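You operate a simulated robot arm through the tools that you are given. There is no shell and no other tool. Be economical: measure what you need, move in short steps, check, and stop when the job is done.

The job below is to be done with a simulated two-armed robot. You get a single attempt, and the scene is never put back.

JOB
Take the cap off the flat bottle on the clear end of the service table and lay it down there.
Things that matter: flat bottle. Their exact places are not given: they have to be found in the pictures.

Only the result counts: the job must be done as asked and must still hold three seconds after the hand-in. Knocking over, shifting, dropping, spilling or breaking anything else fails it. Lids that push on must go on centred and level and be pressed home; caps that screw on are set level and turned clockwise until they are tight.

ROBOT AND FRAMES
Two 7-joint arms with two-finger parallel grippers on one trunk, on a base that drives. Base frame: it is fixed to the floor where the robot stands at the start and does not move with it; the origin is under the middle of the robot, x ahead of it, y to its left, z up. Units: mm, degrees, N and s.
The left shoulder is at the start at [70, 187, 1220], the right one opposite. With the tool pointing down near the work surface each hand reaches from about 180 to 780 mm from the robot's upright axis, wherever it stands, measured 20 degrees to its own side. Payload 3.91 kg a hand.
Tool frame (each hand has its own): the origin (TCP) lies between the finger pads and is the grasp point; the fingertips stand 30 mm ahead of it; z points along the fingers, y is the line along which they close. Largest opening 110 mm; finger width 20, thickness 10; the body of the gripper, 48 by 112 mm, starts 55 mm behind the TCP.
Orientation is that of the tool frame in the base frame, as a unit quaternion [w, x, y, z]. With the fingers straight down and closing along the base's y, the tool's x points along the base's -x, its y along +y and its z along -z.

CONTROLS
- The arms move only by the tool servo_tool. It takes "left_deltas", "right_deltas" or both (then of equal length, played together; a hand with none holds still); each is a list of rows, each an object of numbers (a shift or turn left out is 0, a gripper value left out holds the last): "gripper": the opening, from 0 (shut) to 1 (fully open); "tx", "ty", "tz": the shift along the tool's x, y, z in units of 50 mm (1.0 is 50 mm); "ax", "ay", "az": the turn, a rotation vector about the tool's x, y, z in units of 5 degrees (1.0 is 5 degrees). In form: [{"gripper": .., "tx": .., "ty": .., "tz": .., "ax": .., "ay": .., "az": ..}, ...]. A call has 1 to 12 rows; each row shifts and turns the commanded pose from where the row before left it, along the tool's axes as they then stand. A call with a number of a shift or a turn outside -1 to 1 is refused whole. A row lasts 0.2 s, in which the tool goes at most 50 mm and 8.6 degrees; a call with a longer step from one row to the next is refused whole, and so is a gripper value outside its range. Where a pose cannot be reached the arm comes as near as it can. A force on the tool above 40 N (or 10 N above the force at the start of the call, whichever is more), or a blocked arm, ends the call early, and 0.2 s more pass. The fingers move at their own pace (about 72 mm/s each) and stop on an object; they squeeze with about 42 N. The grip force told is the motor's: it shows also when the fingers shut on nothing. Time passes only in rows, and 0.2 s behind the last, so rows that do not move let the fingers close. The reply holds the time, the measured pose of the TCP, the force on the tool along the base axes, the opening and the grip force, in the units named above and with some noise, with the torque about the TCP (base axes, N m) and any sound that the robot's microphone picked up.
- Cameras (640 x 400 px; columns grow to the right, rows downward): "scene" is now at [132.8, -2.6, 1435.9]; the picture's right is [-0.01, -1.00, 0.00], its down [-0.68, 0.00, -0.73] and it looks along [0.73, -0.00, -0.68] (base axes); focal length 223 px, centre (320, 200). "left" rides on the left gripper at [72, -17, -103] in its tool frame; the picture's right is [0.23, 0.97, 0.00], its down [-0.76, 0.18, -0.62] and it looks along [-0.61, 0.14, 0.78] (tool axes); focal length 222 px, centre (320, 200). "right" rides on the right gripper at [72, 17, -103] in its tool frame; the picture's right is [-0.23, 0.97, 0.00], its down [-0.76, -0.18, -0.62] and it looks along [-0.61, -0.14, 0.78] (tool axes); focal length 222 px, centre (320, 200).
- camera(camera): a new picture of that camera. The clock stands still meanwhile.
- slide_trunk(by): slides the trunk up (or, below 0, down) by that many mm; the arms and the scene camera ride with it, the base frame stays. It gives what a move gives, with no picture.
- steer(legs): drives the robot by 1 to 6 legs, each [ahead, turn to the left] in mm and degrees, along the robot's own axes; the way and the turn of a leg run together, so that a leg with both is an arc; at most 1500 mm and 180 degrees a leg. The arms and the cameras ride along, it lands a little off, and it stops where it bumps. It gives what a move gives.
- turn_head(pan, tilt): turns the head with the scene camera to pan (to the left, within 86 degrees either way) and tilt (down, from -29 to 69), counted from straight ahead of the robot. It gives what a move gives.
- pixel_to_xyz(camera, pixels): there is no depth. For up to 12 entries [column, row, z] of the newest picture of that camera ("zoom" is the newest enlarged one), the place [x, y] in the base frame at which the ray of that pixel passes the height z, good to about 2 mm. The clock stands still meanwhile.
- zoom(camera, box): a new picture of the part [left, top, right, bottom] of that camera's present view, enlarged. The clock stands still meanwhile.
- hand_in(): hands the job in; it is judged then, once.

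Go step by step. Measure first, check grasps and placings, and put right what went wrong. The budget is 80 turns and 70 pictures, counting those below and the enlarged ones. Unless the task says otherwise, let go and move clear before handing in, and close with one line.

The tools are called after "Request:" as a command line: name --argument value ..., lists and objects as JSON in quotes. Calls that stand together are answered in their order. servo_tool: Moves the arms, as the interface text tells. Its arguments: {"type":"object","properties":{"left_deltas":{"type":"array","items":{"type":"object","properties":{"gripper":{"type":"number"},"tx":{"type":"number"},"ty":{"type":"number"},"tz":{"type":"number"},"ax":{"type":"number"},"ay":{"type":"number"},"az":{"type":"number"}}}},"right_deltas":{"type":"array","items":{"type":"object","properties":{"gripper":{"type":"number"},"tx":{"type":"number"},"ty":{"type":"number"},"tz":{"type":"number"},"ax":{"type":"number"},"ay":{"type":"number"},"az":{"type":"number"}}}}},"required":[]} The other tools are called the same way: slide_trunk (by) slides the trunk up or down; steer (legs) drives the base; turn_head (pan, tilt) turns the head that bears the scene camera; camera (camera) takes a picture; pixel_to_xyz (camera, pixels) gives the place at which the rays of pixels pass given heights; zoom (camera, box) takes an enlarged picture of a part of a camera's view; hand_in () hands the job in.

At the start:

```text
time_s: 0.0
left_tcp_pos: [594.1, 287.3, 1270.1]
left_orientation: [0.0, -0.001, 1.0, 0.0]
left_wrist_force: [0.0, 0.3, -0.1]
left_wrist_torque: [-0.04, 0.01, -0.01]
left_finger_gap: 109.9
left_grip_force: 0.2
right_tcp_pos: [537.7, -213.1, 1166.4]
right_orientation: [0.001, 0.0, 1.0, 0.0]
right_wrist_force: [-0.1, 0.0, 0.1]
right_wrist_torque: [0.03, -0.02, 0.03]
right_finger_gap: 110.0
right_grip_force: 0.1
trunk travel left (down, up): [-730.0, 210.0]
robot x, y, heading: [-0.8, 0.0, -0.1]
head pan, tilt: [-0.4, 42.7]
```

scene: 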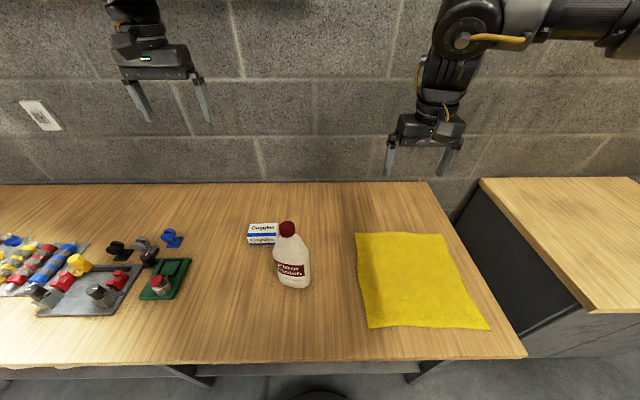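
right: 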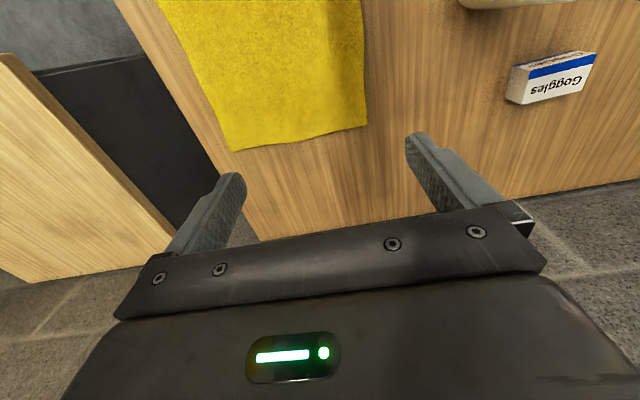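
left: 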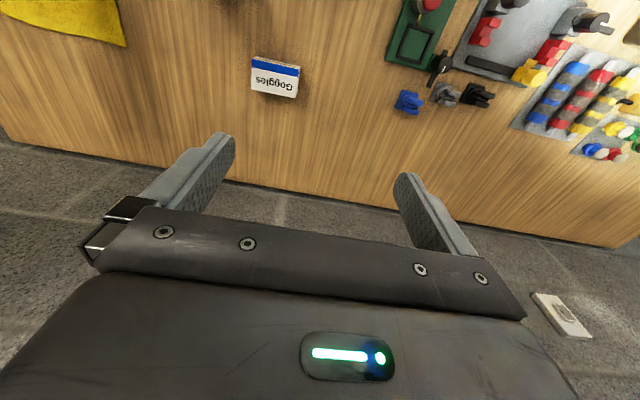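

The bottle with the red cap is near (290,255) in the scene, beside a goggles box, and there is a yellow cloth on the right. I'll zoom in to measure them.

Request:
zoom --camera "scene" --box '[230, 200, 350, 300]'

Request:
pixel_to_xyz --camera "scene" --pixels '[[278, 280, 780], [310, 284, 780], [294, 288, 780], [287, 228, 960], [287, 228, 940], [287, 228, 920], [262, 245, 780], [360, 233, 780], [370, 328, 780], [526, 355, 780], [300, 360, 780]]'

```text
4.00 times, centred on (290, 250) of scene
```

zoom: 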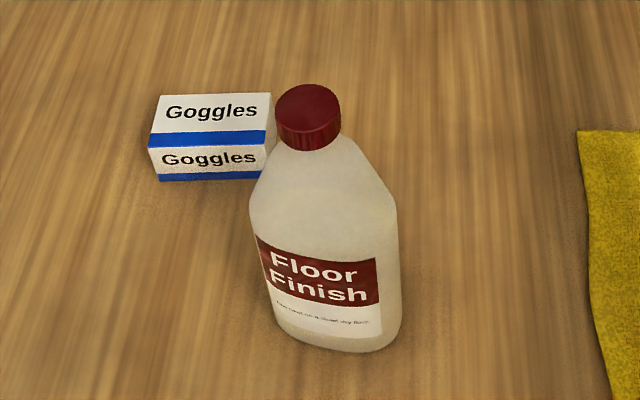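

```text
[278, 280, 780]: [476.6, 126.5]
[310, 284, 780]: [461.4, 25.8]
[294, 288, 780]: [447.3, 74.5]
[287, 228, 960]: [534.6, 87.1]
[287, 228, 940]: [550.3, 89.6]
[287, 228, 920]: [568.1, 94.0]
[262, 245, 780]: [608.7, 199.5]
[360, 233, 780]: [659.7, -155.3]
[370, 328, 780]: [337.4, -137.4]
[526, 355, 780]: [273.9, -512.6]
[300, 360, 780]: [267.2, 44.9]
```

The bottle's wide side is roughly along y. I'll move the right hand so its camera gives a second view for triangulation.

Request:
servo_tool --right_deltas '[{"tx": 0.4, "ty": 0.85, "tz": 0.15}, {"tx": 0.4, "ty": 0.85, "tz": 0.15}, {"tx": 0.4, "ty": 0.85, "tz": 0.15}, {"tx": 0.4, "ty": 0.85, "tz": 0.15}, {"tx": 0.4, "ty": 0.85, "tz": 0.15}, {"tx": 0.4, "ty": 0.85, "tz": 0.15}, {}]'

Request:
camera --camera "right"

```text
time_s: 1.6
left_tcp_pos: [593.4, 286.4, 1269.1]
left_orientation: [0.0, 0.0, 1.0, 0.0]
left_wrist_force: [0.1, -0.7, 1.0]
left_wrist_torque: [0.0, -0.01, 0.0]
left_finger_gap: 109.9
left_grip_force: 0.1
right_tcp_pos: [499.8, -76.2, 1162.8]
right_orientation: [-0.001, -0.001, 1.0, -0.001]
right_wrist_force: [-0.2, -0.6, 0.0]
right_wrist_torque: [0.01, -0.01, -0.01]
right_finger_gap: 109.9
right_grip_force: 0.1
right hand out of reach, approached as far as the arm can: row 3, 4, 5, 6
trunk travel left (down, up): [-730.0, 210.0]
robot x, y, heading: [2.5, -2.3, -0.1]
head pan, tilt: [-0.4, 42.7]
```

```text
65 pictures are left
```

right: 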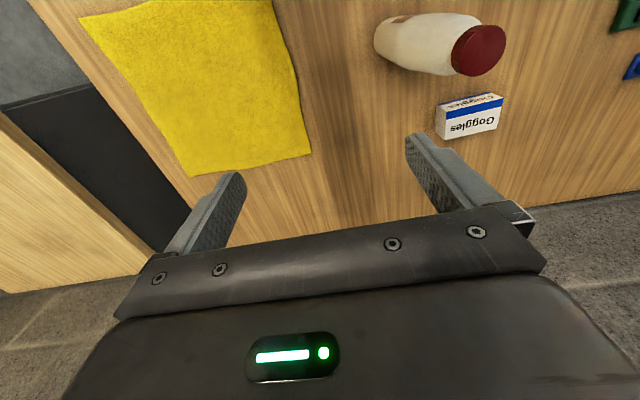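

The bottle is visible at (440,45), with the cap at (480,50). I'll zoom there and intersect the rays.

Request:
zoom --camera "right" --box '[360, 0, 520, 100]'

Request:
pixel_to_xyz --camera "right" --pixels '[[480, 50, 980], [480, 50, 960], [480, 50, 940], [480, 50, 920], [376, 45, 780], [376, 30, 780], [441, 138, 780], [497, 125, 780], [390, 20, 780]]'

Request:
pixel_to_xyz --camera "scene" --pixels '[[286.7, 226, 980], [286.7, 226, 960], [286.7, 226, 940], [286.7, 226, 920]]'

```text
4.00 times, centred on (440, 50) of right
```

zoom: 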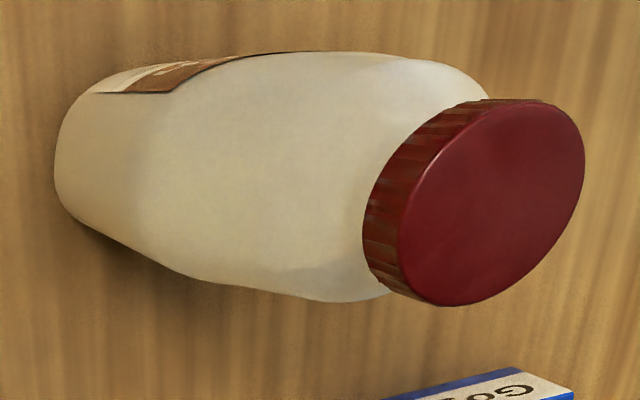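

```text
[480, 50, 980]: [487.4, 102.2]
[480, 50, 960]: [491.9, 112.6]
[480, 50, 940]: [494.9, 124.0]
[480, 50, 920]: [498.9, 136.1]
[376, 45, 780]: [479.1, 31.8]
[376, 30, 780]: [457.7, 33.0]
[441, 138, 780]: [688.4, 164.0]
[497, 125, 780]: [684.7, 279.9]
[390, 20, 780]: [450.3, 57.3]
```

```text
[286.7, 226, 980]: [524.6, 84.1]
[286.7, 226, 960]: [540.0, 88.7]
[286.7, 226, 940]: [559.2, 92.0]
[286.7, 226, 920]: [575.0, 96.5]
```

Request:
pixel_to_xyz --camera "right" --pixels '[[482.5, 51, 1050], [482.5, 51, 1030], [482.5, 51, 1010]]'

Request:
pixel_to_xyz --camera "scene" --pixels '[[286.7, 224.8, 1050], [286.7, 224.8, 1030], [286.7, 224.8, 1010]]'

Request:
camera --camera "scene"

```text
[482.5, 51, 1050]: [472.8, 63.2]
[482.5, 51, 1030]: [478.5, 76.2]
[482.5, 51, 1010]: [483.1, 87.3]
```

```text
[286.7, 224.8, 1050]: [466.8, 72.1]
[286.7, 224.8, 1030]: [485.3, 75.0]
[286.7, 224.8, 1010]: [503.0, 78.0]
```

```text
63 pictures are left
```

scene: 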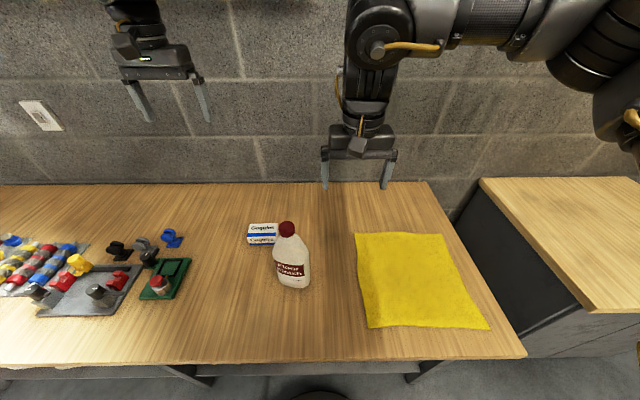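

The cap top is at about (481, 75, 1033), so the bottle is about 250 tall and the cap about 38 in diameter. Plan: the right hand holds the body from the clear right side while the left unscrews. The left needs the bottle about 20° to its own side, so I'll raise the trunk and turn right.

Request:
slide_trunk --by 120

Request:
steer --legs '[[0, -12]]'

Request:
turn_head --pan 14 --tilt 48

Request:
camera --camera "scene"

```text
time_s: 3.1
left_tcp_pos: [593.7, 287.5, 1387.8]
left_orientation: [-0.001, -0.001, 1.0, 0.0]
left_wrist_force: [0.0, -0.1, 0.5]
left_wrist_torque: [-0.01, -0.01, 0.01]
left_finger_gap: 109.8
left_grip_force: 0.0
right_tcp_pos: [499.6, -76.5, 1282.8]
right_orientation: [-0.001, -0.002, 1.0, 0.0]
right_wrist_force: [0.1, 0.1, 0.2]
right_wrist_torque: [0.04, -0.02, 0.01]
right_finger_gap: 110.0
right_grip_force: 0.0
trunk travel left (down, up): [-850.0, 90.0]
robot x, y, heading: [1.4, -2.3, -0.0]
head pan, tilt: [-0.4, 42.7]
```

```text
time_s: 4.3
left_tcp_pos: [641.9, 159.8, 1387.5]
left_orientation: [0.0, 0.104, 0.995, 0.0]
left_wrist_force: [0.5, -0.4, -0.3]
left_wrist_torque: [-0.02, -0.02, -0.03]
left_finger_gap: 110.1
left_grip_force: 0.0
right_tcp_pos: [473.3, -176.7, 1282.3]
right_orientation: [-0.001, 0.103, 0.995, -0.001]
right_wrist_force: [-0.5, 0.3, -1.3]
right_wrist_torque: [-0.02, -0.01, 0.02]
right_finger_gap: 110.2
right_grip_force: 0.1
trunk travel left (down, up): [-850.0, 90.0]
robot x, y, heading: [-1.2, 2.7, -11.8]
head pan, tilt: [-0.4, 42.7]
```

```text
time_s: 5.0
left_tcp_pos: [640.6, 157.2, 1389.3]
left_orientation: [0.0, 0.104, 0.995, 0.001]
left_wrist_force: [-0.4, -0.6, -0.3]
left_wrist_torque: [0.01, -0.01, 0.04]
left_finger_gap: 109.9
left_grip_force: 0.0
right_tcp_pos: [473.5, -178.5, 1281.6]
right_orientation: [-0.001, 0.102, 0.995, 0.0]
right_wrist_force: [0.0, 0.1, 0.3]
right_wrist_torque: [-0.01, -0.02, -0.02]
right_finger_gap: 110.1
right_grip_force: 0.0
trunk travel left (down, up): [-850.0, 90.0]
robot x, y, heading: [3.3, 1.2, -11.7]
head pan, tilt: [14.0, 48.0]
```

```text
62 pictures are left
```

scene: 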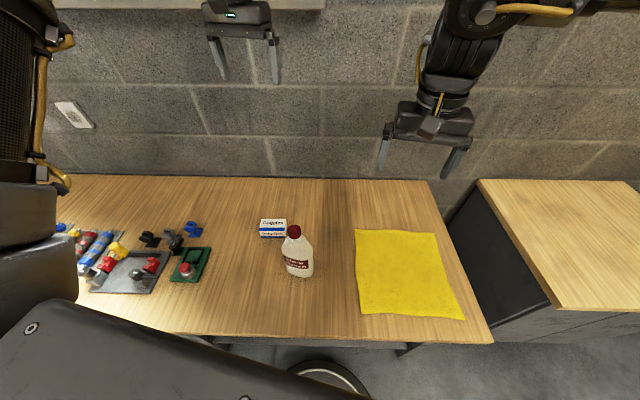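

Next I'll move the left hand above the cap, still high, and look down at the bottle.

Request:
servo_tool --left_deltas '[{"tx": 0.465, "ty": -0.377, "tz": 0.533}, {"tx": 0.465, "ty": -0.377, "tz": 0.533}, {"tx": 0.465, "ty": -0.377, "tz": 0.533}, {"tx": 0.465, "ty": -0.377, "tz": 0.533}, {"tx": 0.465, "ty": -0.377, "tz": 0.533}, {"tx": 0.465, "ty": -0.377, "tz": 0.533}, {}]'

Request:
camera --camera "left"

```text
time_s: 6.6
left_tcp_pos: [503.6, 90.3, 1252.0]
left_orientation: [0.0, 0.103, 0.995, 0.0]
left_wrist_force: [0.4, 0.4, -0.3]
left_wrist_torque: [0.0, 0.04, 0.0]
left_finger_gap: 110.1
left_grip_force: 0.1
left hand out of reach, approached as far as the arm can: row 6
right_tcp_pos: [473.7, -177.3, 1283.6]
right_orientation: [-0.001, 0.103, 0.995, 0.0]
right_wrist_force: [-0.4, -0.4, -1.0]
right_wrist_torque: [-0.02, 0.0, -0.02]
right_finger_gap: 110.3
right_grip_force: 0.0
trunk travel left (down, up): [-850.0, 90.0]
robot x, y, heading: [-2.7, -4.4, -12.1]
head pan, tilt: [14.0, 48.0]
```

```text
61 pictures are left
```

left: 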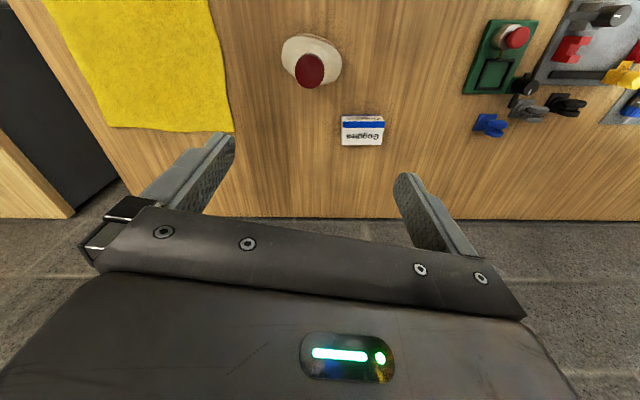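

Request:
zoom --camera "left" --box '[260, 20, 388, 100]'

Request:
slide_trunk --by 85

Request:
pixel_to_xyz --camera "zoom" --pixels '[[240, 270, 1033], [240, 270, 1020]]'

```text
5.00 times, centred on (324, 60) of left
```

zoom: 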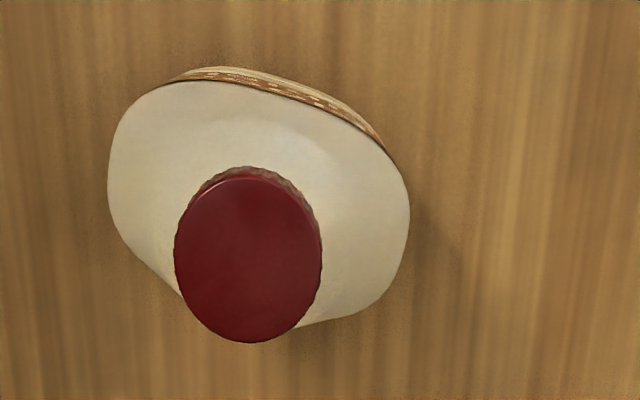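

```text
time_s: 7.8
left_tcp_pos: [503.6, 90.5, 1336.7]
left_orientation: [0.0, 0.103, 0.995, 0.0]
left_wrist_force: [0.4, -0.3, 0.7]
left_wrist_torque: [0.01, -0.01, -0.01]
left_finger_gap: 110.0
left_grip_force: 0.1
right_tcp_pos: [473.7, -177.6, 1368.8]
right_orientation: [-0.001, 0.102, 0.995, 0.0]
right_wrist_force: [-0.4, 0.3, -0.6]
right_wrist_torque: [-0.03, 0.04, 0.0]
right_finger_gap: 109.9
right_grip_force: 0.0
trunk travel left (down, up): [-935.0, 5.0]
robot x, y, heading: [1.5, -2.8, -11.9]
head pan, tilt: [14.0, 48.0]
```

```text
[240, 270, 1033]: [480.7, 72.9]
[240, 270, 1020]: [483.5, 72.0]
```

The cap centre is confirmed near (480, 74). Now I'll take a zoomed scene view to measure the body's yaw from the label corners.

Request:
zoom --camera "scene" --box '[256, 212, 336, 292]'

```text
5.00 times, centred on (296, 252) of scene
```

zoom: 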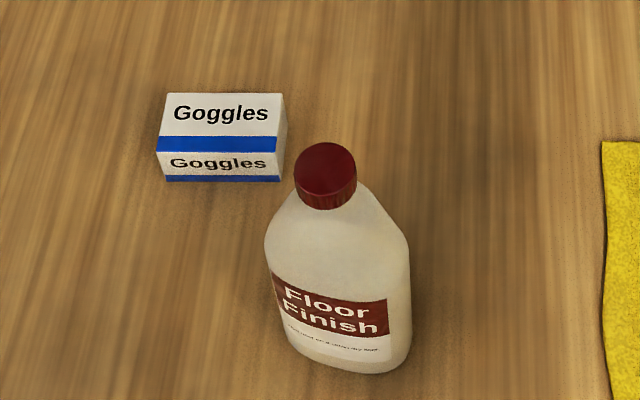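

Request:
pixel_to_xyz --camera "zoom" --pixels '[[272, 273, 890], [387, 299, 890], [290, 342, 810], [387, 360, 810], [285, 338, 780], [340, 370, 780], [370, 373, 780], [412, 350, 780], [265, 240, 935], [409, 240, 935], [327, 165, 1033], [283, 182, 780]]'

```text
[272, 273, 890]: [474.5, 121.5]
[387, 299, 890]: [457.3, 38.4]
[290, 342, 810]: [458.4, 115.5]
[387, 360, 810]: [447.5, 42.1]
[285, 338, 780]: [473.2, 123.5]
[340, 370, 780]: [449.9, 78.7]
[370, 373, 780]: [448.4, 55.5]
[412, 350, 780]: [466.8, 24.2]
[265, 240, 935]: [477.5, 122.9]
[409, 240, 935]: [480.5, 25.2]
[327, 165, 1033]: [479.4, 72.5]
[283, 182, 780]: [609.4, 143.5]
```

The label corners give a body yaw of about 12° (wide axis about (0.2, 0.98)), with body about 100 × 58 and centre (480, 74). I'll lower the right hand off to the side, then turn it horizontal with the fingers pointing left.

Request:
servo_tool --right_deltas '[{"tz": 0.9, "ty": -0.2}, {"tz": 0.9, "ty": -0.2}, {"tz": 0.9, "ty": -0.2}, {"tz": 0.9, "ty": -0.2}, {"tz": 0.9, "ty": -0.2}, {"tz": 0.9, "ty": -0.2}, {"tz": 0.9, "ty": -0.2}, {"tz": 0.9, "ty": -0.2}]'

Request:
servo_tool --right_deltas '[{"ax": -0.924, "ay": 0.924, "az": 0.924}, {"ax": -0.924, "ay": 0.924, "az": 0.924}, {"ax": -0.924, "ay": 0.924, "az": 0.924}, {"ax": -0.924, "ay": 0.924, "az": 0.924}, {"ax": -0.924, "ay": 0.924, "az": 0.924}, {"ax": -0.924, "ay": 0.924, "az": 0.924}, {"ax": -0.924, "ay": 0.924, "az": 0.924}, {"ax": -0.924, "ay": 0.924, "az": 0.924}]'

```text
time_s: 9.7
left_tcp_pos: [503.9, 88.3, 1336.8]
left_orientation: [0.0, 0.103, 0.995, 0.001]
left_wrist_force: [0.1, -0.2, 0.5]
left_wrist_torque: [0.0, 0.0, -0.05]
left_finger_gap: 109.7
left_grip_force: 0.0
right_tcp_pos: [465.7, -267.3, 1016.3]
right_orientation: [-0.001, 0.102, 0.995, 0.001]
right_wrist_force: [0.2, -0.6, 0.6]
right_wrist_torque: [0.03, 0.0, -0.01]
right_finger_gap: 109.8
right_grip_force: 0.0
right hand out of reach, approached as far as the arm can: row 1, 2
trunk travel left (down, up): [-935.0, 5.0]
robot x, y, heading: [0.3, -0.1, -11.9]
head pan, tilt: [14.0, 48.0]
```

```text
time_s: 11.4
left_tcp_pos: [502.2, 87.8, 1336.4]
left_orientation: [0.0, 0.104, 0.995, 0.0]
left_wrist_force: [0.6, -0.7, 0.3]
left_wrist_torque: [0.01, 0.02, -0.02]
left_finger_gap: 110.1
left_grip_force: 0.1
right_tcp_pos: [467.4, -267.0, 1017.0]
right_orientation: [-0.275, 0.393, 0.811, 0.336]
right_wrist_force: [0.0, 0.0, 0.4]
right_wrist_torque: [0.01, 0.02, 0.02]
right_finger_gap: 109.9
right_grip_force: 0.0
trunk travel left (down, up): [-935.0, 5.0]
robot x, y, heading: [1.0, -0.7, -12.0]
head pan, tilt: [14.0, 48.0]
```

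Request:
servo_tool --right_deltas '[{"ax": -0.924, "ay": 0.924, "az": 0.924}, {"ax": -0.924, "ay": 0.924, "az": 0.924}, {"ax": -0.924, "ay": 0.924, "az": 0.924}, {"ax": -0.924, "ay": 0.924, "az": 0.924}, {"ax": -0.924, "ay": 0.924, "az": 0.924}, {"ax": -0.924, "ay": 0.924, "az": 0.924}, {"ax": -0.924, "ay": 0.924, "az": 0.924}]'

Request:
camera --camera "scene"

```text
time_s: 13.1
left_tcp_pos: [502.5, 88.8, 1336.5]
left_orientation: [0.0, 0.103, 0.995, 0.0]
left_wrist_force: [-0.4, -0.3, 0.5]
left_wrist_torque: [0.0, -0.01, -0.01]
left_finger_gap: 110.0
left_grip_force: 0.0
right_tcp_pos: [467.6, -267.5, 1016.4]
right_orientation: [-0.447, 0.549, 0.445, 0.549]
right_wrist_force: [-0.9, 0.1, -0.2]
right_wrist_torque: [0.0, 0.03, -0.02]
right_finger_gap: 109.8
right_grip_force: 0.1
trunk travel left (down, up): [-935.0, 5.0]
robot x, y, heading: [-1.0, -3.6, -11.9]
head pan, tilt: [14.0, 48.0]
```

```text
58 pictures are left
```

scene: 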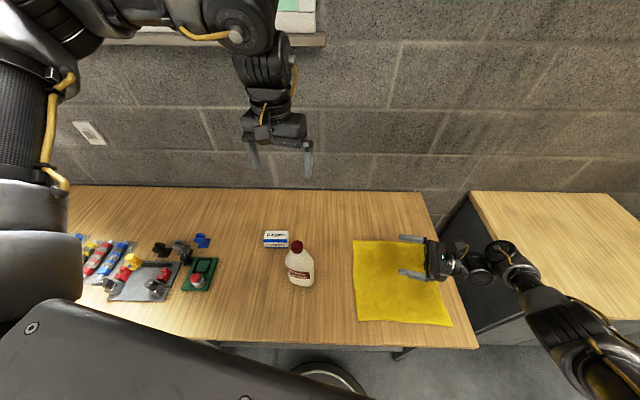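

The right hand is horizontal, x up and z along u. I'll bring it to the pregrasp, 150 short of the bottle centre at z 880.

Request:
servo_tool --right_deltas '[{"tx": -0.453, "ty": -0.193, "tz": 0.617}, {"tx": -0.453, "ty": -0.193, "tz": 0.617}, {"tx": -0.453, "ty": -0.193, "tz": 0.617}, {"tx": -0.453, "ty": -0.193, "tz": 0.617}, {"tx": -0.453, "ty": -0.193, "tz": 0.617}, {"tx": -0.453, "ty": -0.193, "tz": 0.617}, {}]'

Request:
camera --camera "scene"

Request:
camera --camera "right"

```text
time_s: 14.7
left_tcp_pos: [503.3, 88.6, 1336.4]
left_orientation: [0.0, 0.104, 0.995, 0.0]
left_wrist_force: [0.1, 1.1, -0.1]
left_wrist_torque: [0.03, -0.01, 0.01]
left_finger_gap: 110.3
left_grip_force: 0.0
right_tcp_pos: [449.1, -82.7, 887.1]
right_orientation: [-0.447, 0.549, 0.445, 0.549]
right_wrist_force: [0.7, -0.3, -0.1]
right_wrist_torque: [0.0, -0.01, 0.03]
right_finger_gap: 110.0
right_grip_force: 0.1
right hand out of reach, approached as far as the arm can: row 6
trunk travel left (down, up): [-935.0, 5.0]
robot x, y, heading: [0.3, -1.0, -12.2]
head pan, tilt: [14.0, 48.0]
```

```text
57 pictures are left
```

scene: 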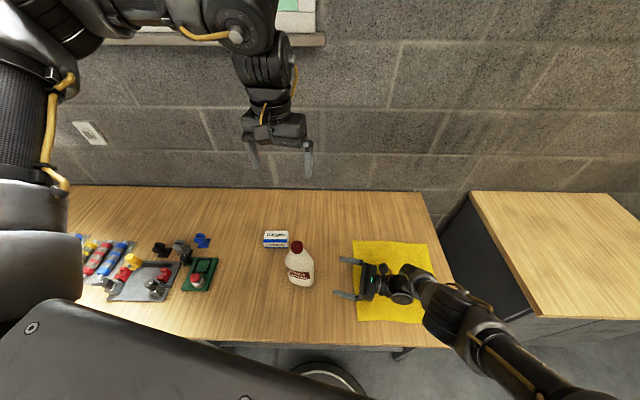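

```text
56 pictures are left
```

right: 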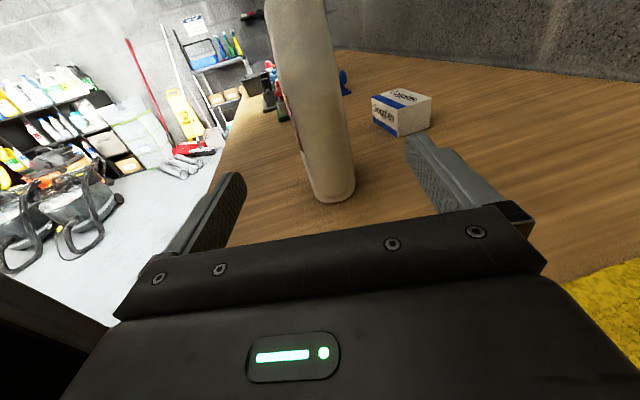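

The right arm is at its reach limit because the trunk is high. I'll raise the right hand 120 and lower the trunk 100.

Request:
servo_tool --right_deltas '[{"tx": 0.6}, {"tx": 0.6}, {"tx": 0.6}, {"tx": 0.6}]'

Request:
slide_trunk --by -100

```text
time_s: 15.7
left_tcp_pos: [504.2, 89.6, 1337.1]
left_orientation: [0.001, 0.104, 0.995, 0.0]
left_wrist_force: [-0.6, 0.1, -0.2]
left_wrist_torque: [-0.02, -0.01, -0.01]
left_finger_gap: 110.0
left_grip_force: 0.1
right_tcp_pos: [482.5, -81.7, 970.9]
right_orientation: [-0.448, 0.548, 0.447, 0.548]
right_wrist_force: [0.0, 0.1, 0.0]
right_wrist_torque: [-0.04, 0.02, 0.02]
right_finger_gap: 110.1
right_grip_force: 0.0
right hand out of reach, approached as far as the arm can: row 2, 3, 4
trunk travel left (down, up): [-935.0, 5.0]
robot x, y, heading: [-2.3, -1.9, -11.8]
head pan, tilt: [14.0, 48.0]
```

```text
time_s: 17.0
left_tcp_pos: [502.0, 89.0, 1236.0]
left_orientation: [0.0, 0.104, 0.995, -0.001]
left_wrist_force: [-0.6, 0.4, 0.0]
left_wrist_torque: [0.01, 0.02, 0.0]
left_finger_gap: 109.9
left_grip_force: 0.0
right_tcp_pos: [481.9, -80.9, 869.8]
right_orientation: [-0.448, 0.549, 0.444, 0.549]
right_wrist_force: [0.2, -0.7, -0.7]
right_wrist_torque: [-0.01, 0.02, -0.03]
right_finger_gap: 109.8
right_grip_force: 0.0
trunk travel left (down, up): [-835.0, 105.0]
robot x, y, heading: [-0.2, -6.0, -11.8]
head pan, tilt: [14.0, 48.0]
```

The limit looks like a wrist limit rather than distance. I'll pitch the right hand about 35° downward, still pointing left and closing across the thickness, and then test the approach line.

Request:
servo_tool --right_deltas '[{"ay": -1, "tx": 0.1}, {"ay": -1, "tx": 0.1}, {"ay": -1, "tx": 0.1}, {"ay": -1, "tx": 0.1}, {"ay": -1, "tx": 0.1}, {"ay": -1, "tx": 0.1}, {"ay": -1, "tx": 0.1}]'

```text
time_s: 18.6
left_tcp_pos: [502.9, 90.2, 1237.3]
left_orientation: [0.001, 0.104, 0.995, 0.0]
left_wrist_force: [-0.4, -0.6, 0.4]
left_wrist_torque: [-0.01, -0.04, 0.01]
left_finger_gap: 110.0
left_grip_force: 0.1
right_tcp_pos: [510.8, -148.6, 857.5]
right_orientation: [-0.317, 0.672, 0.545, 0.387]
right_wrist_force: [0.0, 0.0, -0.5]
right_wrist_torque: [0.0, 0.0, -0.04]
right_finger_gap: 110.2
right_grip_force: 0.0
right hand out of reach, approached as far as the arm can: row 1, 2, 3, 4, 5, 6
trunk travel left (down, up): [-835.0, 105.0]
robot x, y, heading: [-2.0, 0.5, -11.9]
head pan, tilt: [14.0, 48.0]
```

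The pose keeps getting pushed outward, so more distance should help. I'll back up 110 mm and retry the horizontal approach.

Request:
steer --legs '[[-110, 0]]'

Request:
servo_tool --right_deltas '[{"ay": 1, "tx": 0.3}, {"ay": 1, "tx": 0.3}, {"ay": 1, "tx": 0.2}, {}]'

```text
time_s: 19.8
left_tcp_pos: [394.8, 112.7, 1238.0]
left_orientation: [0.0, 0.103, 0.995, 0.0]
left_wrist_force: [-0.3, -0.2, -0.4]
left_wrist_torque: [0.0, -0.06, 0.02]
left_finger_gap: 109.9
left_grip_force: 0.0
right_tcp_pos: [404.1, -125.8, 857.7]
right_orientation: [-0.317, 0.671, 0.546, 0.388]
right_wrist_force: [-1.1, 0.1, 1.0]
right_wrist_torque: [0.04, -0.01, 0.01]
right_finger_gap: 110.1
right_grip_force: 0.1
trunk travel left (down, up): [-835.0, 105.0]
robot x, y, heading: [-107.2, 19.2, -11.8]
head pan, tilt: [14.0, 48.0]
```

```text
time_s: 20.8
left_tcp_pos: [396.2, 112.0, 1235.7]
left_orientation: [-0.001, 0.103, 0.995, 0.001]
left_wrist_force: [0.7, 0.1, 0.0]
left_wrist_torque: [-0.03, -0.01, 0.03]
left_finger_gap: 109.8
left_grip_force: 0.0
right_tcp_pos: [407.8, -108.9, 892.0]
right_orientation: [-0.387, 0.614, 0.501, 0.472]
right_wrist_force: [-0.5, 0.4, -0.9]
right_wrist_torque: [-0.01, 0.0, 0.01]
right_finger_gap: 110.0
right_grip_force: 0.2
trunk travel left (down, up): [-835.0, 105.0]
robot x, y, heading: [-110.7, 23.6, -11.7]
head pan, tilt: [14.0, 48.0]
```

Request:
servo_tool --right_deltas '[{"tx": 0.1, "ty": 0.22, "tz": 0.386}, {"tx": 0.1, "ty": 0.22, "tz": 0.386}, {"tx": 0.1, "ty": 0.22, "tz": 0.386}, {}]'

Request:
turn_head --pan 16 --tilt 46

Request:
camera --camera "scene"

Request:
camera --camera "right"

```text
time_s: 21.8
left_tcp_pos: [394.6, 111.9, 1237.8]
left_orientation: [0.0, 0.103, 0.995, 0.0]
left_wrist_force: [0.3, 0.1, -0.5]
left_wrist_torque: [0.01, 0.02, 0.0]
left_finger_gap: 110.0
left_grip_force: 0.0
right_tcp_pos: [452.5, -57.8, 894.0]
right_orientation: [-0.387, 0.613, 0.501, 0.472]
right_wrist_force: [0.2, 0.0, 0.0]
right_wrist_torque: [0.01, 0.03, -0.02]
right_finger_gap: 110.0
right_grip_force: 0.1
trunk travel left (down, up): [-835.0, 105.0]
robot x, y, heading: [-107.6, 20.5, -11.8]
head pan, tilt: [14.0, 48.0]
```

```text
time_s: 22.4
left_tcp_pos: [396.1, 113.8, 1235.8]
left_orientation: [-0.001, 0.102, 0.995, 0.0]
left_wrist_force: [0.4, 0.9, 0.2]
left_wrist_torque: [-0.01, 0.02, -0.02]
left_finger_gap: 110.0
left_grip_force: 0.1
right_tcp_pos: [453.5, -57.4, 894.3]
right_orientation: [-0.387, 0.614, 0.501, 0.472]
right_wrist_force: [0.3, -1.2, 0.6]
right_wrist_torque: [-0.03, 0.01, -0.03]
right_finger_gap: 109.9
right_grip_force: 0.2
trunk travel left (down, up): [-835.0, 105.0]
robot x, y, heading: [-109.6, 20.7, -11.6]
head pan, tilt: [16.0, 46.0]
```

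```text
55 pictures are left
```

scene: 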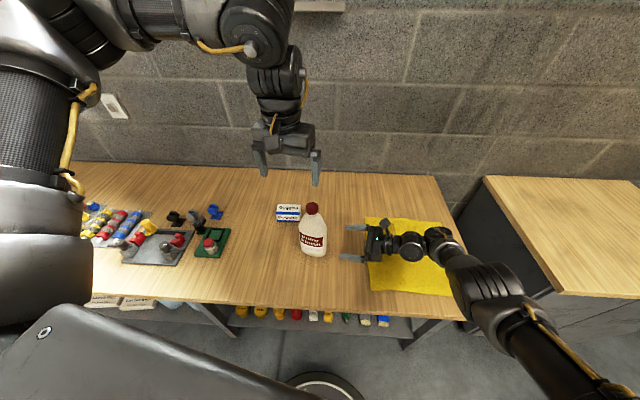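

```text
54 pictures are left
```

right: 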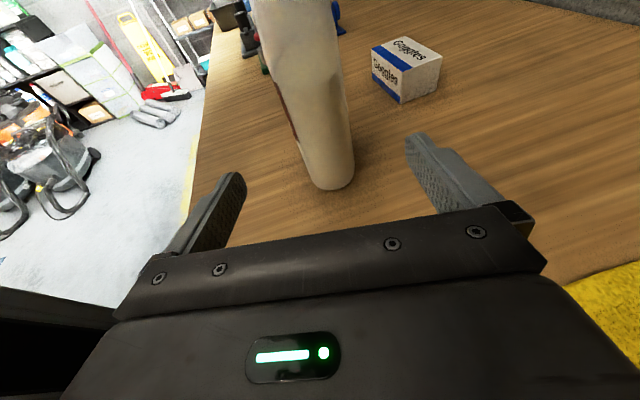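

The right hand now reaches and the bottle sits centred between its fingers. Before gripping, I'll check that the left hand reaches above the cap.

Request:
servo_tool --left_deltas '[{"tx": -0.455, "ty": -0.1, "tz": 0.53}, {"tx": -0.455, "ty": -0.1, "tz": 0.53}, {"tx": -0.455, "ty": -0.1, "tz": 0.53}, {"tx": -0.455, "ty": -0.1, "tz": 0.53}, {}]'

Request:
camera --camera "left"

```text
time_s: 23.6
left_tcp_pos: [480.0, 74.0, 1129.4]
left_orientation: [0.0, 0.103, 0.995, 0.0]
left_wrist_force: [-0.3, 0.2, 0.8]
left_wrist_torque: [0.02, 0.0, 0.0]
left_finger_gap: 110.0
left_grip_force: 0.1
right_tcp_pos: [452.5, -57.4, 894.4]
right_orientation: [-0.387, 0.614, 0.501, 0.472]
right_wrist_force: [-0.6, -0.1, 0.4]
right_wrist_torque: [-0.02, 0.04, 0.0]
right_finger_gap: 110.1
right_grip_force: 0.1
trunk travel left (down, up): [-835.0, 105.0]
robot x, y, heading: [-107.7, 25.9, -12.0]
head pan, tilt: [16.0, 46.0]
```

```text
53 pictures are left
```

left: 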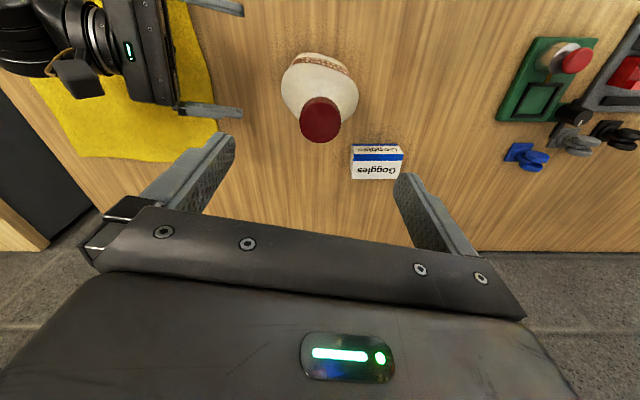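

Both hands reach. I'll advance the right hand onto the bottle with the fingers still open and verify before closing.

Request:
servo_tool --right_deltas '[{"tx": 0.1535, "tz": 0.58}, {"tx": 0.1535, "tz": 0.58}, {"tx": 0.1535, "tz": 0.58}, {"tx": 0.1535, "tz": 0.58}, {}]'

Request:
camera --camera "right"

Request:
zoom --camera "left" --box '[200, 20, 424, 160]'

Request:
pixel_to_xyz --camera "left" --pixels '[[320, 118, 1033]]'

```text
time_s: 24.8
left_tcp_pos: [483.0, 75.3, 1127.8]
left_orientation: [0.001, 0.102, 0.995, 0.001]
left_wrist_force: [-0.2, -0.1, -1.1]
left_wrist_torque: [0.03, -0.02, -0.02]
left_finger_gap: 110.1
left_grip_force: 0.0
right_tcp_pos: [467.2, 12.1, 894.2]
right_orientation: [-0.387, 0.614, 0.501, 0.471]
right_wrist_force: [0.5, 0.2, -0.3]
right_wrist_torque: [0.0, 0.0, 0.01]
right_finger_gap: 110.2
right_grip_force: 0.0
right hand out of reach, approached as far as the arm can: row 3, 4
trunk travel left (down, up): [-835.0, 105.0]
robot x, y, heading: [-107.2, 22.0, -11.6]
head pan, tilt: [16.0, 46.0]
```

```text
52 pictures are left
```

right: 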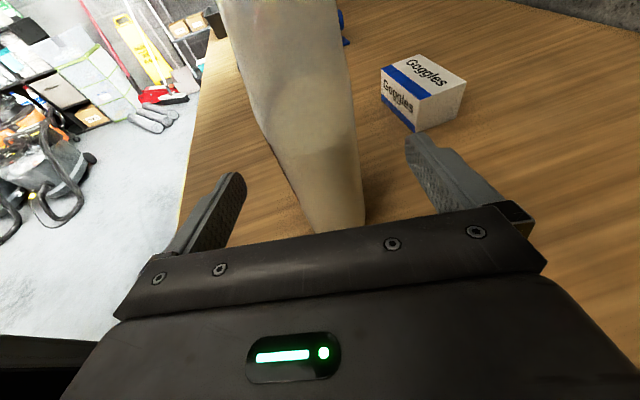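

```text
2.86 times, centred on (312, 90) of left
```

zoom: 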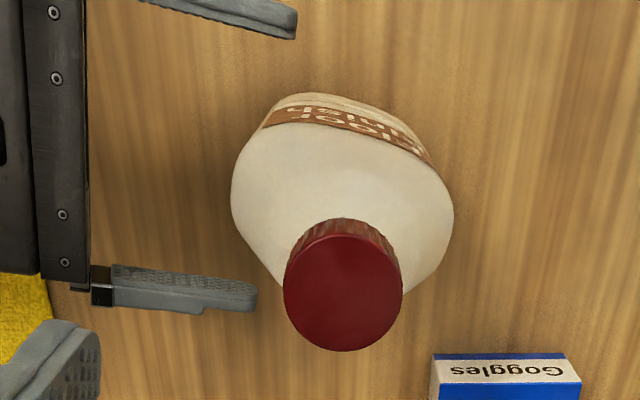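

```text
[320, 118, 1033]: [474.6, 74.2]
```

The right hand stops about 45 mm short (fingertips barely at the bottle end). I'll retract it, back up a bit more and turn slightly left.

Request:
servo_tool --right_deltas '[{"tx": -0.2, "tz": -0.75}, {"tx": -0.2, "tz": -0.75}, {"tx": -0.2, "tz": -0.75}, {}]'

Request:
steer --legs '[[-70, 0], [0, 4]]'

```text
time_s: 25.8
left_tcp_pos: [482.1, 75.0, 1129.1]
left_orientation: [0.0, 0.102, 0.995, 0.0]
left_wrist_force: [-0.1, 0.1, -0.4]
left_wrist_torque: [0.03, -0.02, 0.01]
left_finger_gap: 110.0
left_grip_force: 0.1
right_tcp_pos: [444.3, -104.0, 892.1]
right_orientation: [-0.386, 0.614, 0.501, 0.472]
right_wrist_force: [-0.3, 0.1, -0.3]
right_wrist_torque: [0.03, 0.02, 0.02]
right_finger_gap: 110.0
right_grip_force: 0.1
trunk travel left (down, up): [-835.0, 105.0]
robot x, y, heading: [-109.9, 21.5, -12.0]
head pan, tilt: [16.0, 46.0]
```

```text
time_s: 27.3
left_tcp_pos: [411.5, 123.8, 1128.0]
left_orientation: [-0.001, 0.07, 0.998, 0.002]
left_wrist_force: [1.2, -0.6, -1.3]
left_wrist_torque: [0.05, 0.03, 0.02]
left_finger_gap: 110.0
left_grip_force: 0.0
right_tcp_pos: [387.0, -55.5, 892.2]
right_orientation: [-0.404, 0.597, 0.52, 0.459]
right_wrist_force: [1.1, 0.2, -0.5]
right_wrist_torque: [0.01, 0.04, 0.04]
right_finger_gap: 109.8
right_grip_force: 0.0
trunk travel left (down, up): [-835.0, 105.0]
robot x, y, heading: [-173.8, 37.2, -7.9]
head pan, tilt: [16.0, 46.0]
```

Next: correct the right hand's yaw by −3° and align laterally (about 68 mm along its closing axis).

Request:
servo_tool --right_deltas '[{"ax": -0.58, "az": 0.155}, {"ty": 0.452}, {"ty": 0.452}, {"ty": 0.452}, {}]'

Request:
camera --camera "right"

Request:
camera --camera "left"

Request:
camera --camera "scene"

```text
time_s: 28.5
left_tcp_pos: [410.5, 128.4, 1127.2]
left_orientation: [-0.001, 0.069, 0.998, 0.001]
left_wrist_force: [0.9, 0.4, 0.4]
left_wrist_torque: [0.01, 0.02, 0.02]
left_finger_gap: 110.0
left_grip_force: 0.1
right_tcp_pos: [408.2, -83.1, 891.0]
right_orientation: [-0.39, 0.611, 0.505, 0.469]
right_wrist_force: [-0.9, -0.5, -0.5]
right_wrist_torque: [0.01, 0.04, 0.02]
right_finger_gap: 110.0
right_grip_force: 0.0
right hand out of reach, approached as far as the arm can: row 1, 2, 3, 4
trunk travel left (down, up): [-835.0, 105.0]
robot x, y, heading: [-172.7, 36.5, -7.9]
head pan, tilt: [16.0, 46.0]
```

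```text
50 pictures are left
```

right: 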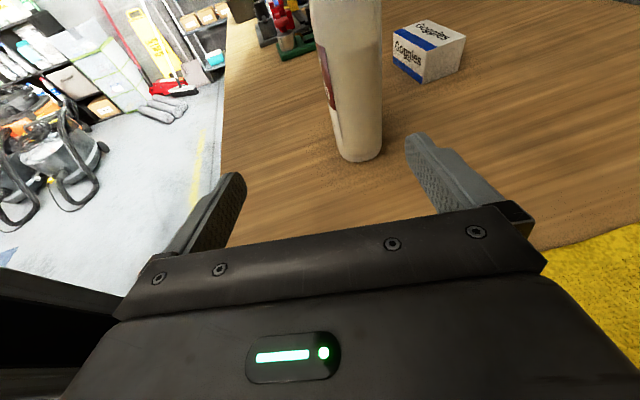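

```text
49 pictures are left
```

left: 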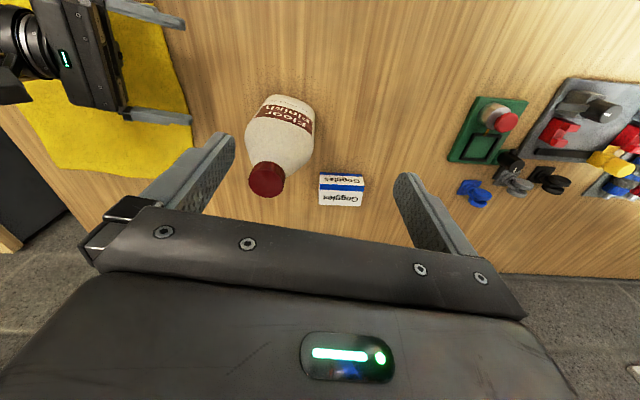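

```text
48 pictures are left
```

scene: 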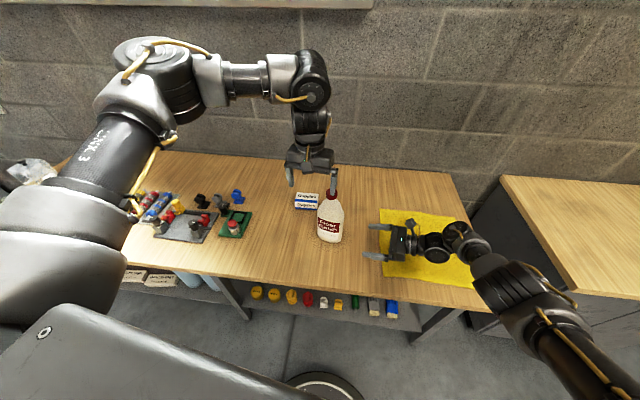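

The limit here is the angle between hand and forearm, so the hand should point more forward in the robot's own frame. I'll raise everything, then reposition the base to about (-12, -233) with heading about +18°.

Request:
slide_trunk --by 100

Request:
steer --legs '[[0, -51], [314, 0], [0, 77]]'

Request:
camera --camera "scene"

```text
time_s: 29.8
left_tcp_pos: [410.6, 128.4, 1228.5]
left_orientation: [-0.001, 0.07, 0.998, 0.0]
left_wrist_force: [0.6, 0.0, -0.3]
left_wrist_torque: [0.02, -0.02, -0.02]
left_finger_gap: 110.1
left_grip_force: 0.1
right_tcp_pos: [407.4, -83.1, 990.8]
right_orientation: [-0.39, 0.61, 0.505, 0.469]
right_wrist_force: [0.5, -0.9, -0.1]
right_wrist_torque: [0.02, 0.01, 0.0]
right_finger_gap: 110.1
right_grip_force: 0.0
trunk travel left (down, up): [-935.0, 5.0]
robot x, y, heading: [-174.2, 34.4, -8.1]
head pan, tilt: [16.0, 46.0]
```

```text
time_s: 37.5
left_tcp_pos: [481.7, 82.5, 1228.8]
left_orientation: [0.0, -0.136, 0.991, 0.0]
left_wrist_force: [-0.3, -0.6, 0.6]
left_wrist_torque: [0.0, 0.0, 0.01]
left_finger_gap: 110.0
left_grip_force: 0.0
right_tcp_pos: [564.8, -110.6, 990.9]
right_orientation: [-0.478, 0.494, 0.619, 0.379]
right_wrist_force: [0.3, -0.2, -0.1]
right_wrist_torque: [-0.02, -0.02, 0.03]
right_finger_gap: 109.9
right_grip_force: 0.2
trunk travel left (down, up): [-935.0, 5.0]
robot x, y, heading: [-16.6, -237.5, 15.9]
head pan, tilt: [16.0, 46.0]
```

```text
47 pictures are left
```

scene: 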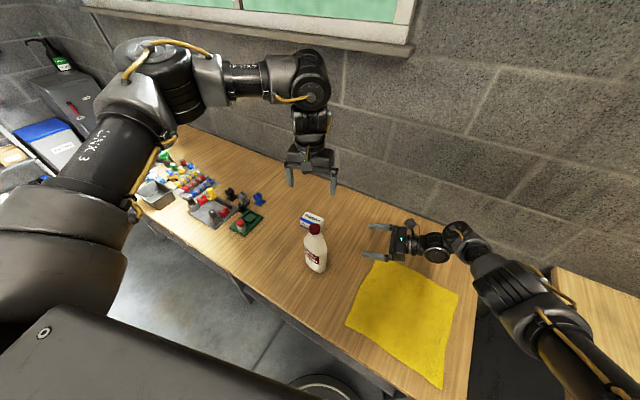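

The base landed at (-17, -237), heading 16°. I'll yaw the right hand −23.5° and shift it in line with the bottle.

Request:
servo_tool --right_deltas '[{"ax": -0.91, "az": 0.24}, {"ax": -0.91, "az": 0.24}, {"ax": -0.91, "az": 0.24}, {"ax": -0.91, "az": 0.24}, {"ax": -0.91, "az": 0.24}, {"ty": -0.78}, {"ty": -0.78}, {"ty": -0.78}, {}]'

Request:
slide_trunk --by -90

```text
time_s: 39.7
left_tcp_pos: [482.5, 85.3, 1229.1]
left_orientation: [0.0, -0.136, 0.991, -0.001]
left_wrist_force: [-0.5, 0.4, 0.5]
left_wrist_torque: [0.03, 0.02, 0.03]
left_finger_gap: 109.9
left_grip_force: 0.1
right_tcp_pos: [468.2, -115.4, 982.9]
right_orientation: [-0.364, 0.616, 0.519, 0.466]
right_wrist_force: [0.3, -0.2, 0.2]
right_wrist_torque: [0.0, 0.01, -0.04]
right_finger_gap: 110.0
right_grip_force: 0.0
trunk travel left (down, up): [-935.0, 5.0]
robot x, y, heading: [-16.4, -236.2, 15.8]
head pan, tilt: [16.0, 46.0]
stopped in row 9 (right hand): the arm was blocked; the commanded pose is now the measured one
```

```text
time_s: 40.9
left_tcp_pos: [481.8, 84.2, 1138.2]
left_orientation: [0.0, -0.136, 0.991, 0.0]
left_wrist_force: [-0.2, -0.4, -0.6]
left_wrist_torque: [0.02, 0.01, -0.01]
left_finger_gap: 109.6
left_grip_force: 0.1
right_tcp_pos: [466.6, -115.4, 893.2]
right_orientation: [-0.365, 0.616, 0.52, 0.466]
right_wrist_force: [-0.4, -0.3, -0.7]
right_wrist_torque: [0.02, -0.01, -0.02]
right_finger_gap: 110.1
right_grip_force: 0.0
trunk travel left (down, up): [-845.0, 95.0]
robot x, y, heading: [-17.5, -236.0, 15.9]
head pan, tilt: [16.0, 46.0]
```

The right arm reported "blocked" at the end, so I'll look before moving on.

Request:
camera --camera "scene"

Request:
camera --camera "right"

```text
46 pictures are left
```

scene: 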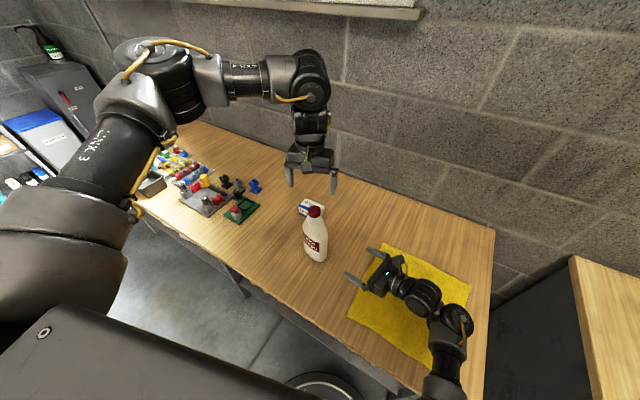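

```text
45 pictures are left
```

right: 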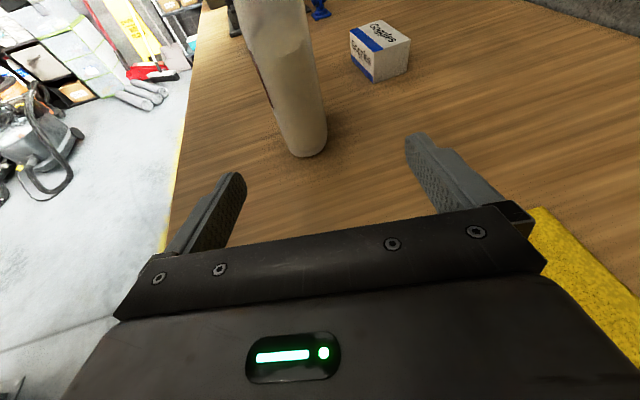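

Request:
servo_tool --right_deltas '[{"tx": 0.12, "tz": 0.38}, {"tx": 0.12, "tz": 0.38, "ty": -0.21}, {"tx": 0.12, "tz": 0.38, "ty": -0.21}, {}]'

```text
time_s: 42.1
left_tcp_pos: [481.4, 82.6, 1138.1]
left_orientation: [0.0, -0.137, 0.991, 0.001]
left_wrist_force: [-0.2, 0.9, -0.5]
left_wrist_torque: [-0.01, -0.03, 0.0]
left_finger_gap: 110.0
left_grip_force: 0.2
right_tcp_pos: [480.8, -92.3, 874.4]
right_orientation: [-0.328, 0.626, 0.537, 0.46]
right_wrist_force: [0.1, -0.3, 0.8]
right_wrist_torque: [0.04, 0.02, 0.0]
right_finger_gap: 110.1
right_grip_force: 0.1
trunk travel left (down, up): [-845.0, 95.0]
robot x, y, heading: [-14.5, -235.5, 15.5]
head pan, tilt: [16.0, 46.0]
stopped in row 4 (right hand): the arm was blocked; the commanded pose is now the measured one
```

The arm gives way by tilting the hand further down, so a steeper pitch suits it here. I'll pitch to about 35° and advance with small checks.

Request:
servo_tool --right_deltas '[{"ay": -0.9}, {"ay": -0.9}, {"ay": -0.9}, {"tz": 0.4, "tx": 0.28}, {"tz": 0.4, "tx": 0.28}, {}]'

```text
time_s: 43.7
left_tcp_pos: [481.9, 83.7, 1138.3]
left_orientation: [-0.001, -0.136, 0.991, 0.0]
left_wrist_force: [1.3, 0.0, 0.6]
left_wrist_torque: [0.0, -0.01, 0.0]
left_finger_gap: 110.0
left_grip_force: 0.1
right_tcp_pos: [506.1, -107.1, 835.6]
right_orientation: [-0.216, 0.693, 0.587, 0.358]
right_wrist_force: [-0.2, 0.0, -0.4]
right_wrist_torque: [0.0, 0.0, 0.03]
right_finger_gap: 110.0
right_grip_force: 0.2
trunk travel left (down, up): [-845.0, 95.0]
robot x, y, heading: [-18.6, -234.9, 15.7]
head pan, tilt: [16.0, 46.0]
stopped in row 6 (right hand): the arm was blocked; the commanded pose is now the measured one
```

Holding from the side fights the wrist limits. A better plan is for the right hand to grip the bottle across its width (about 100 mm), pointing forward and pitched down, which is a natural pose. First I'll raise it and bring it back to tool-down.

Request:
servo_tool --right_deltas '[{"tx": 0.5, "tz": -0.45}, {"tx": 0.5, "tz": -0.45}, {"tx": 0.5, "tz": -0.45}, {"ay": -1, "tz": -0.2}, {"ay": -1, "tz": -0.2}, {"ay": -1, "tz": -0.2}, {"ay": -1, "tz": -0.2}, {"ay": -1, "tz": -0.2}, {"ay": -1}, {"ay": -1}, {"ay": -1}]'

Request:
servo_tool --right_deltas '[{"az": -1}, {"az": -1}, {"az": -1}, {"az": -1}, {"az": -1}, {"az": -1}, {"az": -1}, {"az": -1}, {"az": -1}, {"az": -1}, {"az": -1}, {"az": -1}]'

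```text
time_s: 44.5
left_tcp_pos: [483.2, 83.5, 1137.8]
left_orientation: [0.0, -0.137, 0.991, 0.0]
left_wrist_force: [0.6, 0.1, 0.2]
left_wrist_torque: [0.0, 0.01, -0.01]
left_finger_gap: 109.8
left_grip_force: 0.0
right_tcp_pos: [527.3, -206.1, 872.3]
right_orientation: [-0.131, 0.717, 0.606, 0.318]
right_wrist_force: [0.3, 0.2, 0.0]
right_wrist_torque: [0.0, 0.01, -0.01]
right_finger_gap: 109.8
right_grip_force: 0.1
right hand out of reach, approached as far as the arm can: row 3
trunk travel left (down, up): [-845.0, 95.0]
robot x, y, heading: [-11.5, -233.7, 15.6]
head pan, tilt: [16.0, 46.0]
stopped in row 3 (right hand): the arm was blocked; the commanded pose is now the measured one
```

```text
time_s: 47.1
left_tcp_pos: [482.4, 83.8, 1139.2]
left_orientation: [0.0, -0.136, 0.991, 0.0]
left_wrist_force: [1.5, -1.0, -0.7]
left_wrist_torque: [0.01, 0.02, 0.0]
left_finger_gap: 110.0
left_grip_force: 0.1
right_tcp_pos: [525.1, -205.0, 873.3]
right_orientation: [0.046, 0.319, 0.883, 0.342]
right_wrist_force: [-0.2, -0.6, -0.4]
right_wrist_torque: [0.0, -0.02, -0.02]
right_finger_gap: 110.0
right_grip_force: 0.0
trunk travel left (down, up): [-845.0, 95.0]
robot x, y, heading: [-19.1, -237.6, 15.5]
head pan, tilt: [16.0, 46.0]
```

Request:
servo_tool --right_deltas '[{"ax": 0.735, "ay": 0.204, "az": -0.964}, {"ax": 0.735, "ay": 0.204, "az": -0.964}, {"ax": 0.735, "ay": 0.204, "az": -0.964}, {"ax": 0.735, "ay": 0.204, "az": -0.964}, {"ax": 0.735, "ay": 0.204, "az": -0.964}, {"ax": 0.735, "ay": 0.204, "az": -0.964}, {"ax": 0.735, "ay": 0.204, "az": -0.964}, {"ax": 0.735, "ay": 0.204, "az": -0.964}, {"ax": 0.735, "ay": 0.204, "az": -0.964}, {"ax": 0.735, "ay": 0.204, "az": -0.964}, {"ax": 0.735, "ay": 0.204, "az": -0.964}, {}]'

Request:
servo_tool --right_deltas '[{"tz": -0.9}, {"tz": -0.9}, {"tz": -0.9}, {"tz": -0.9}, {}]' --left_deltas '[{"tz": -0.5}, {"tz": -0.5}, {"tz": -0.2}, {}, {}]'

```text
time_s: 49.7
left_tcp_pos: [482.6, 83.3, 1139.0]
left_orientation: [0.0, -0.137, 0.991, 0.0]
left_wrist_force: [0.3, 0.5, -0.1]
left_wrist_torque: [-0.02, 0.0, 0.01]
left_finger_gap: 110.2
left_grip_force: 0.1
right_tcp_pos: [526.8, -205.1, 872.8]
right_orientation: [0.0, -0.136, 0.991, 0.0]
right_wrist_force: [-0.1, -0.5, -1.0]
right_wrist_torque: [0.0, 0.0, 0.03]
right_finger_gap: 110.0
right_grip_force: 0.1
trunk travel left (down, up): [-845.0, 95.0]
robot x, y, heading: [-18.1, -235.2, 15.7]
head pan, tilt: [16.0, 46.0]
```

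```text
time_s: 50.9
left_tcp_pos: [482.7, 82.9, 1198.1]
left_orientation: [0.0, -0.136, 0.991, 0.001]
left_wrist_force: [0.4, 0.7, -0.7]
left_wrist_torque: [0.0, 0.02, 0.01]
left_finger_gap: 110.3
left_grip_force: 0.0
right_tcp_pos: [526.2, -207.3, 1054.4]
right_orientation: [0.0, -0.136, 0.991, 0.0]
right_wrist_force: [0.6, 0.1, 1.0]
right_wrist_torque: [-0.02, -0.02, -0.04]
right_finger_gap: 109.9
right_grip_force: 0.0
trunk travel left (down, up): [-845.0, 95.0]
robot x, y, heading: [-16.9, -233.1, 15.5]
head pan, tilt: [16.0, 46.0]
```

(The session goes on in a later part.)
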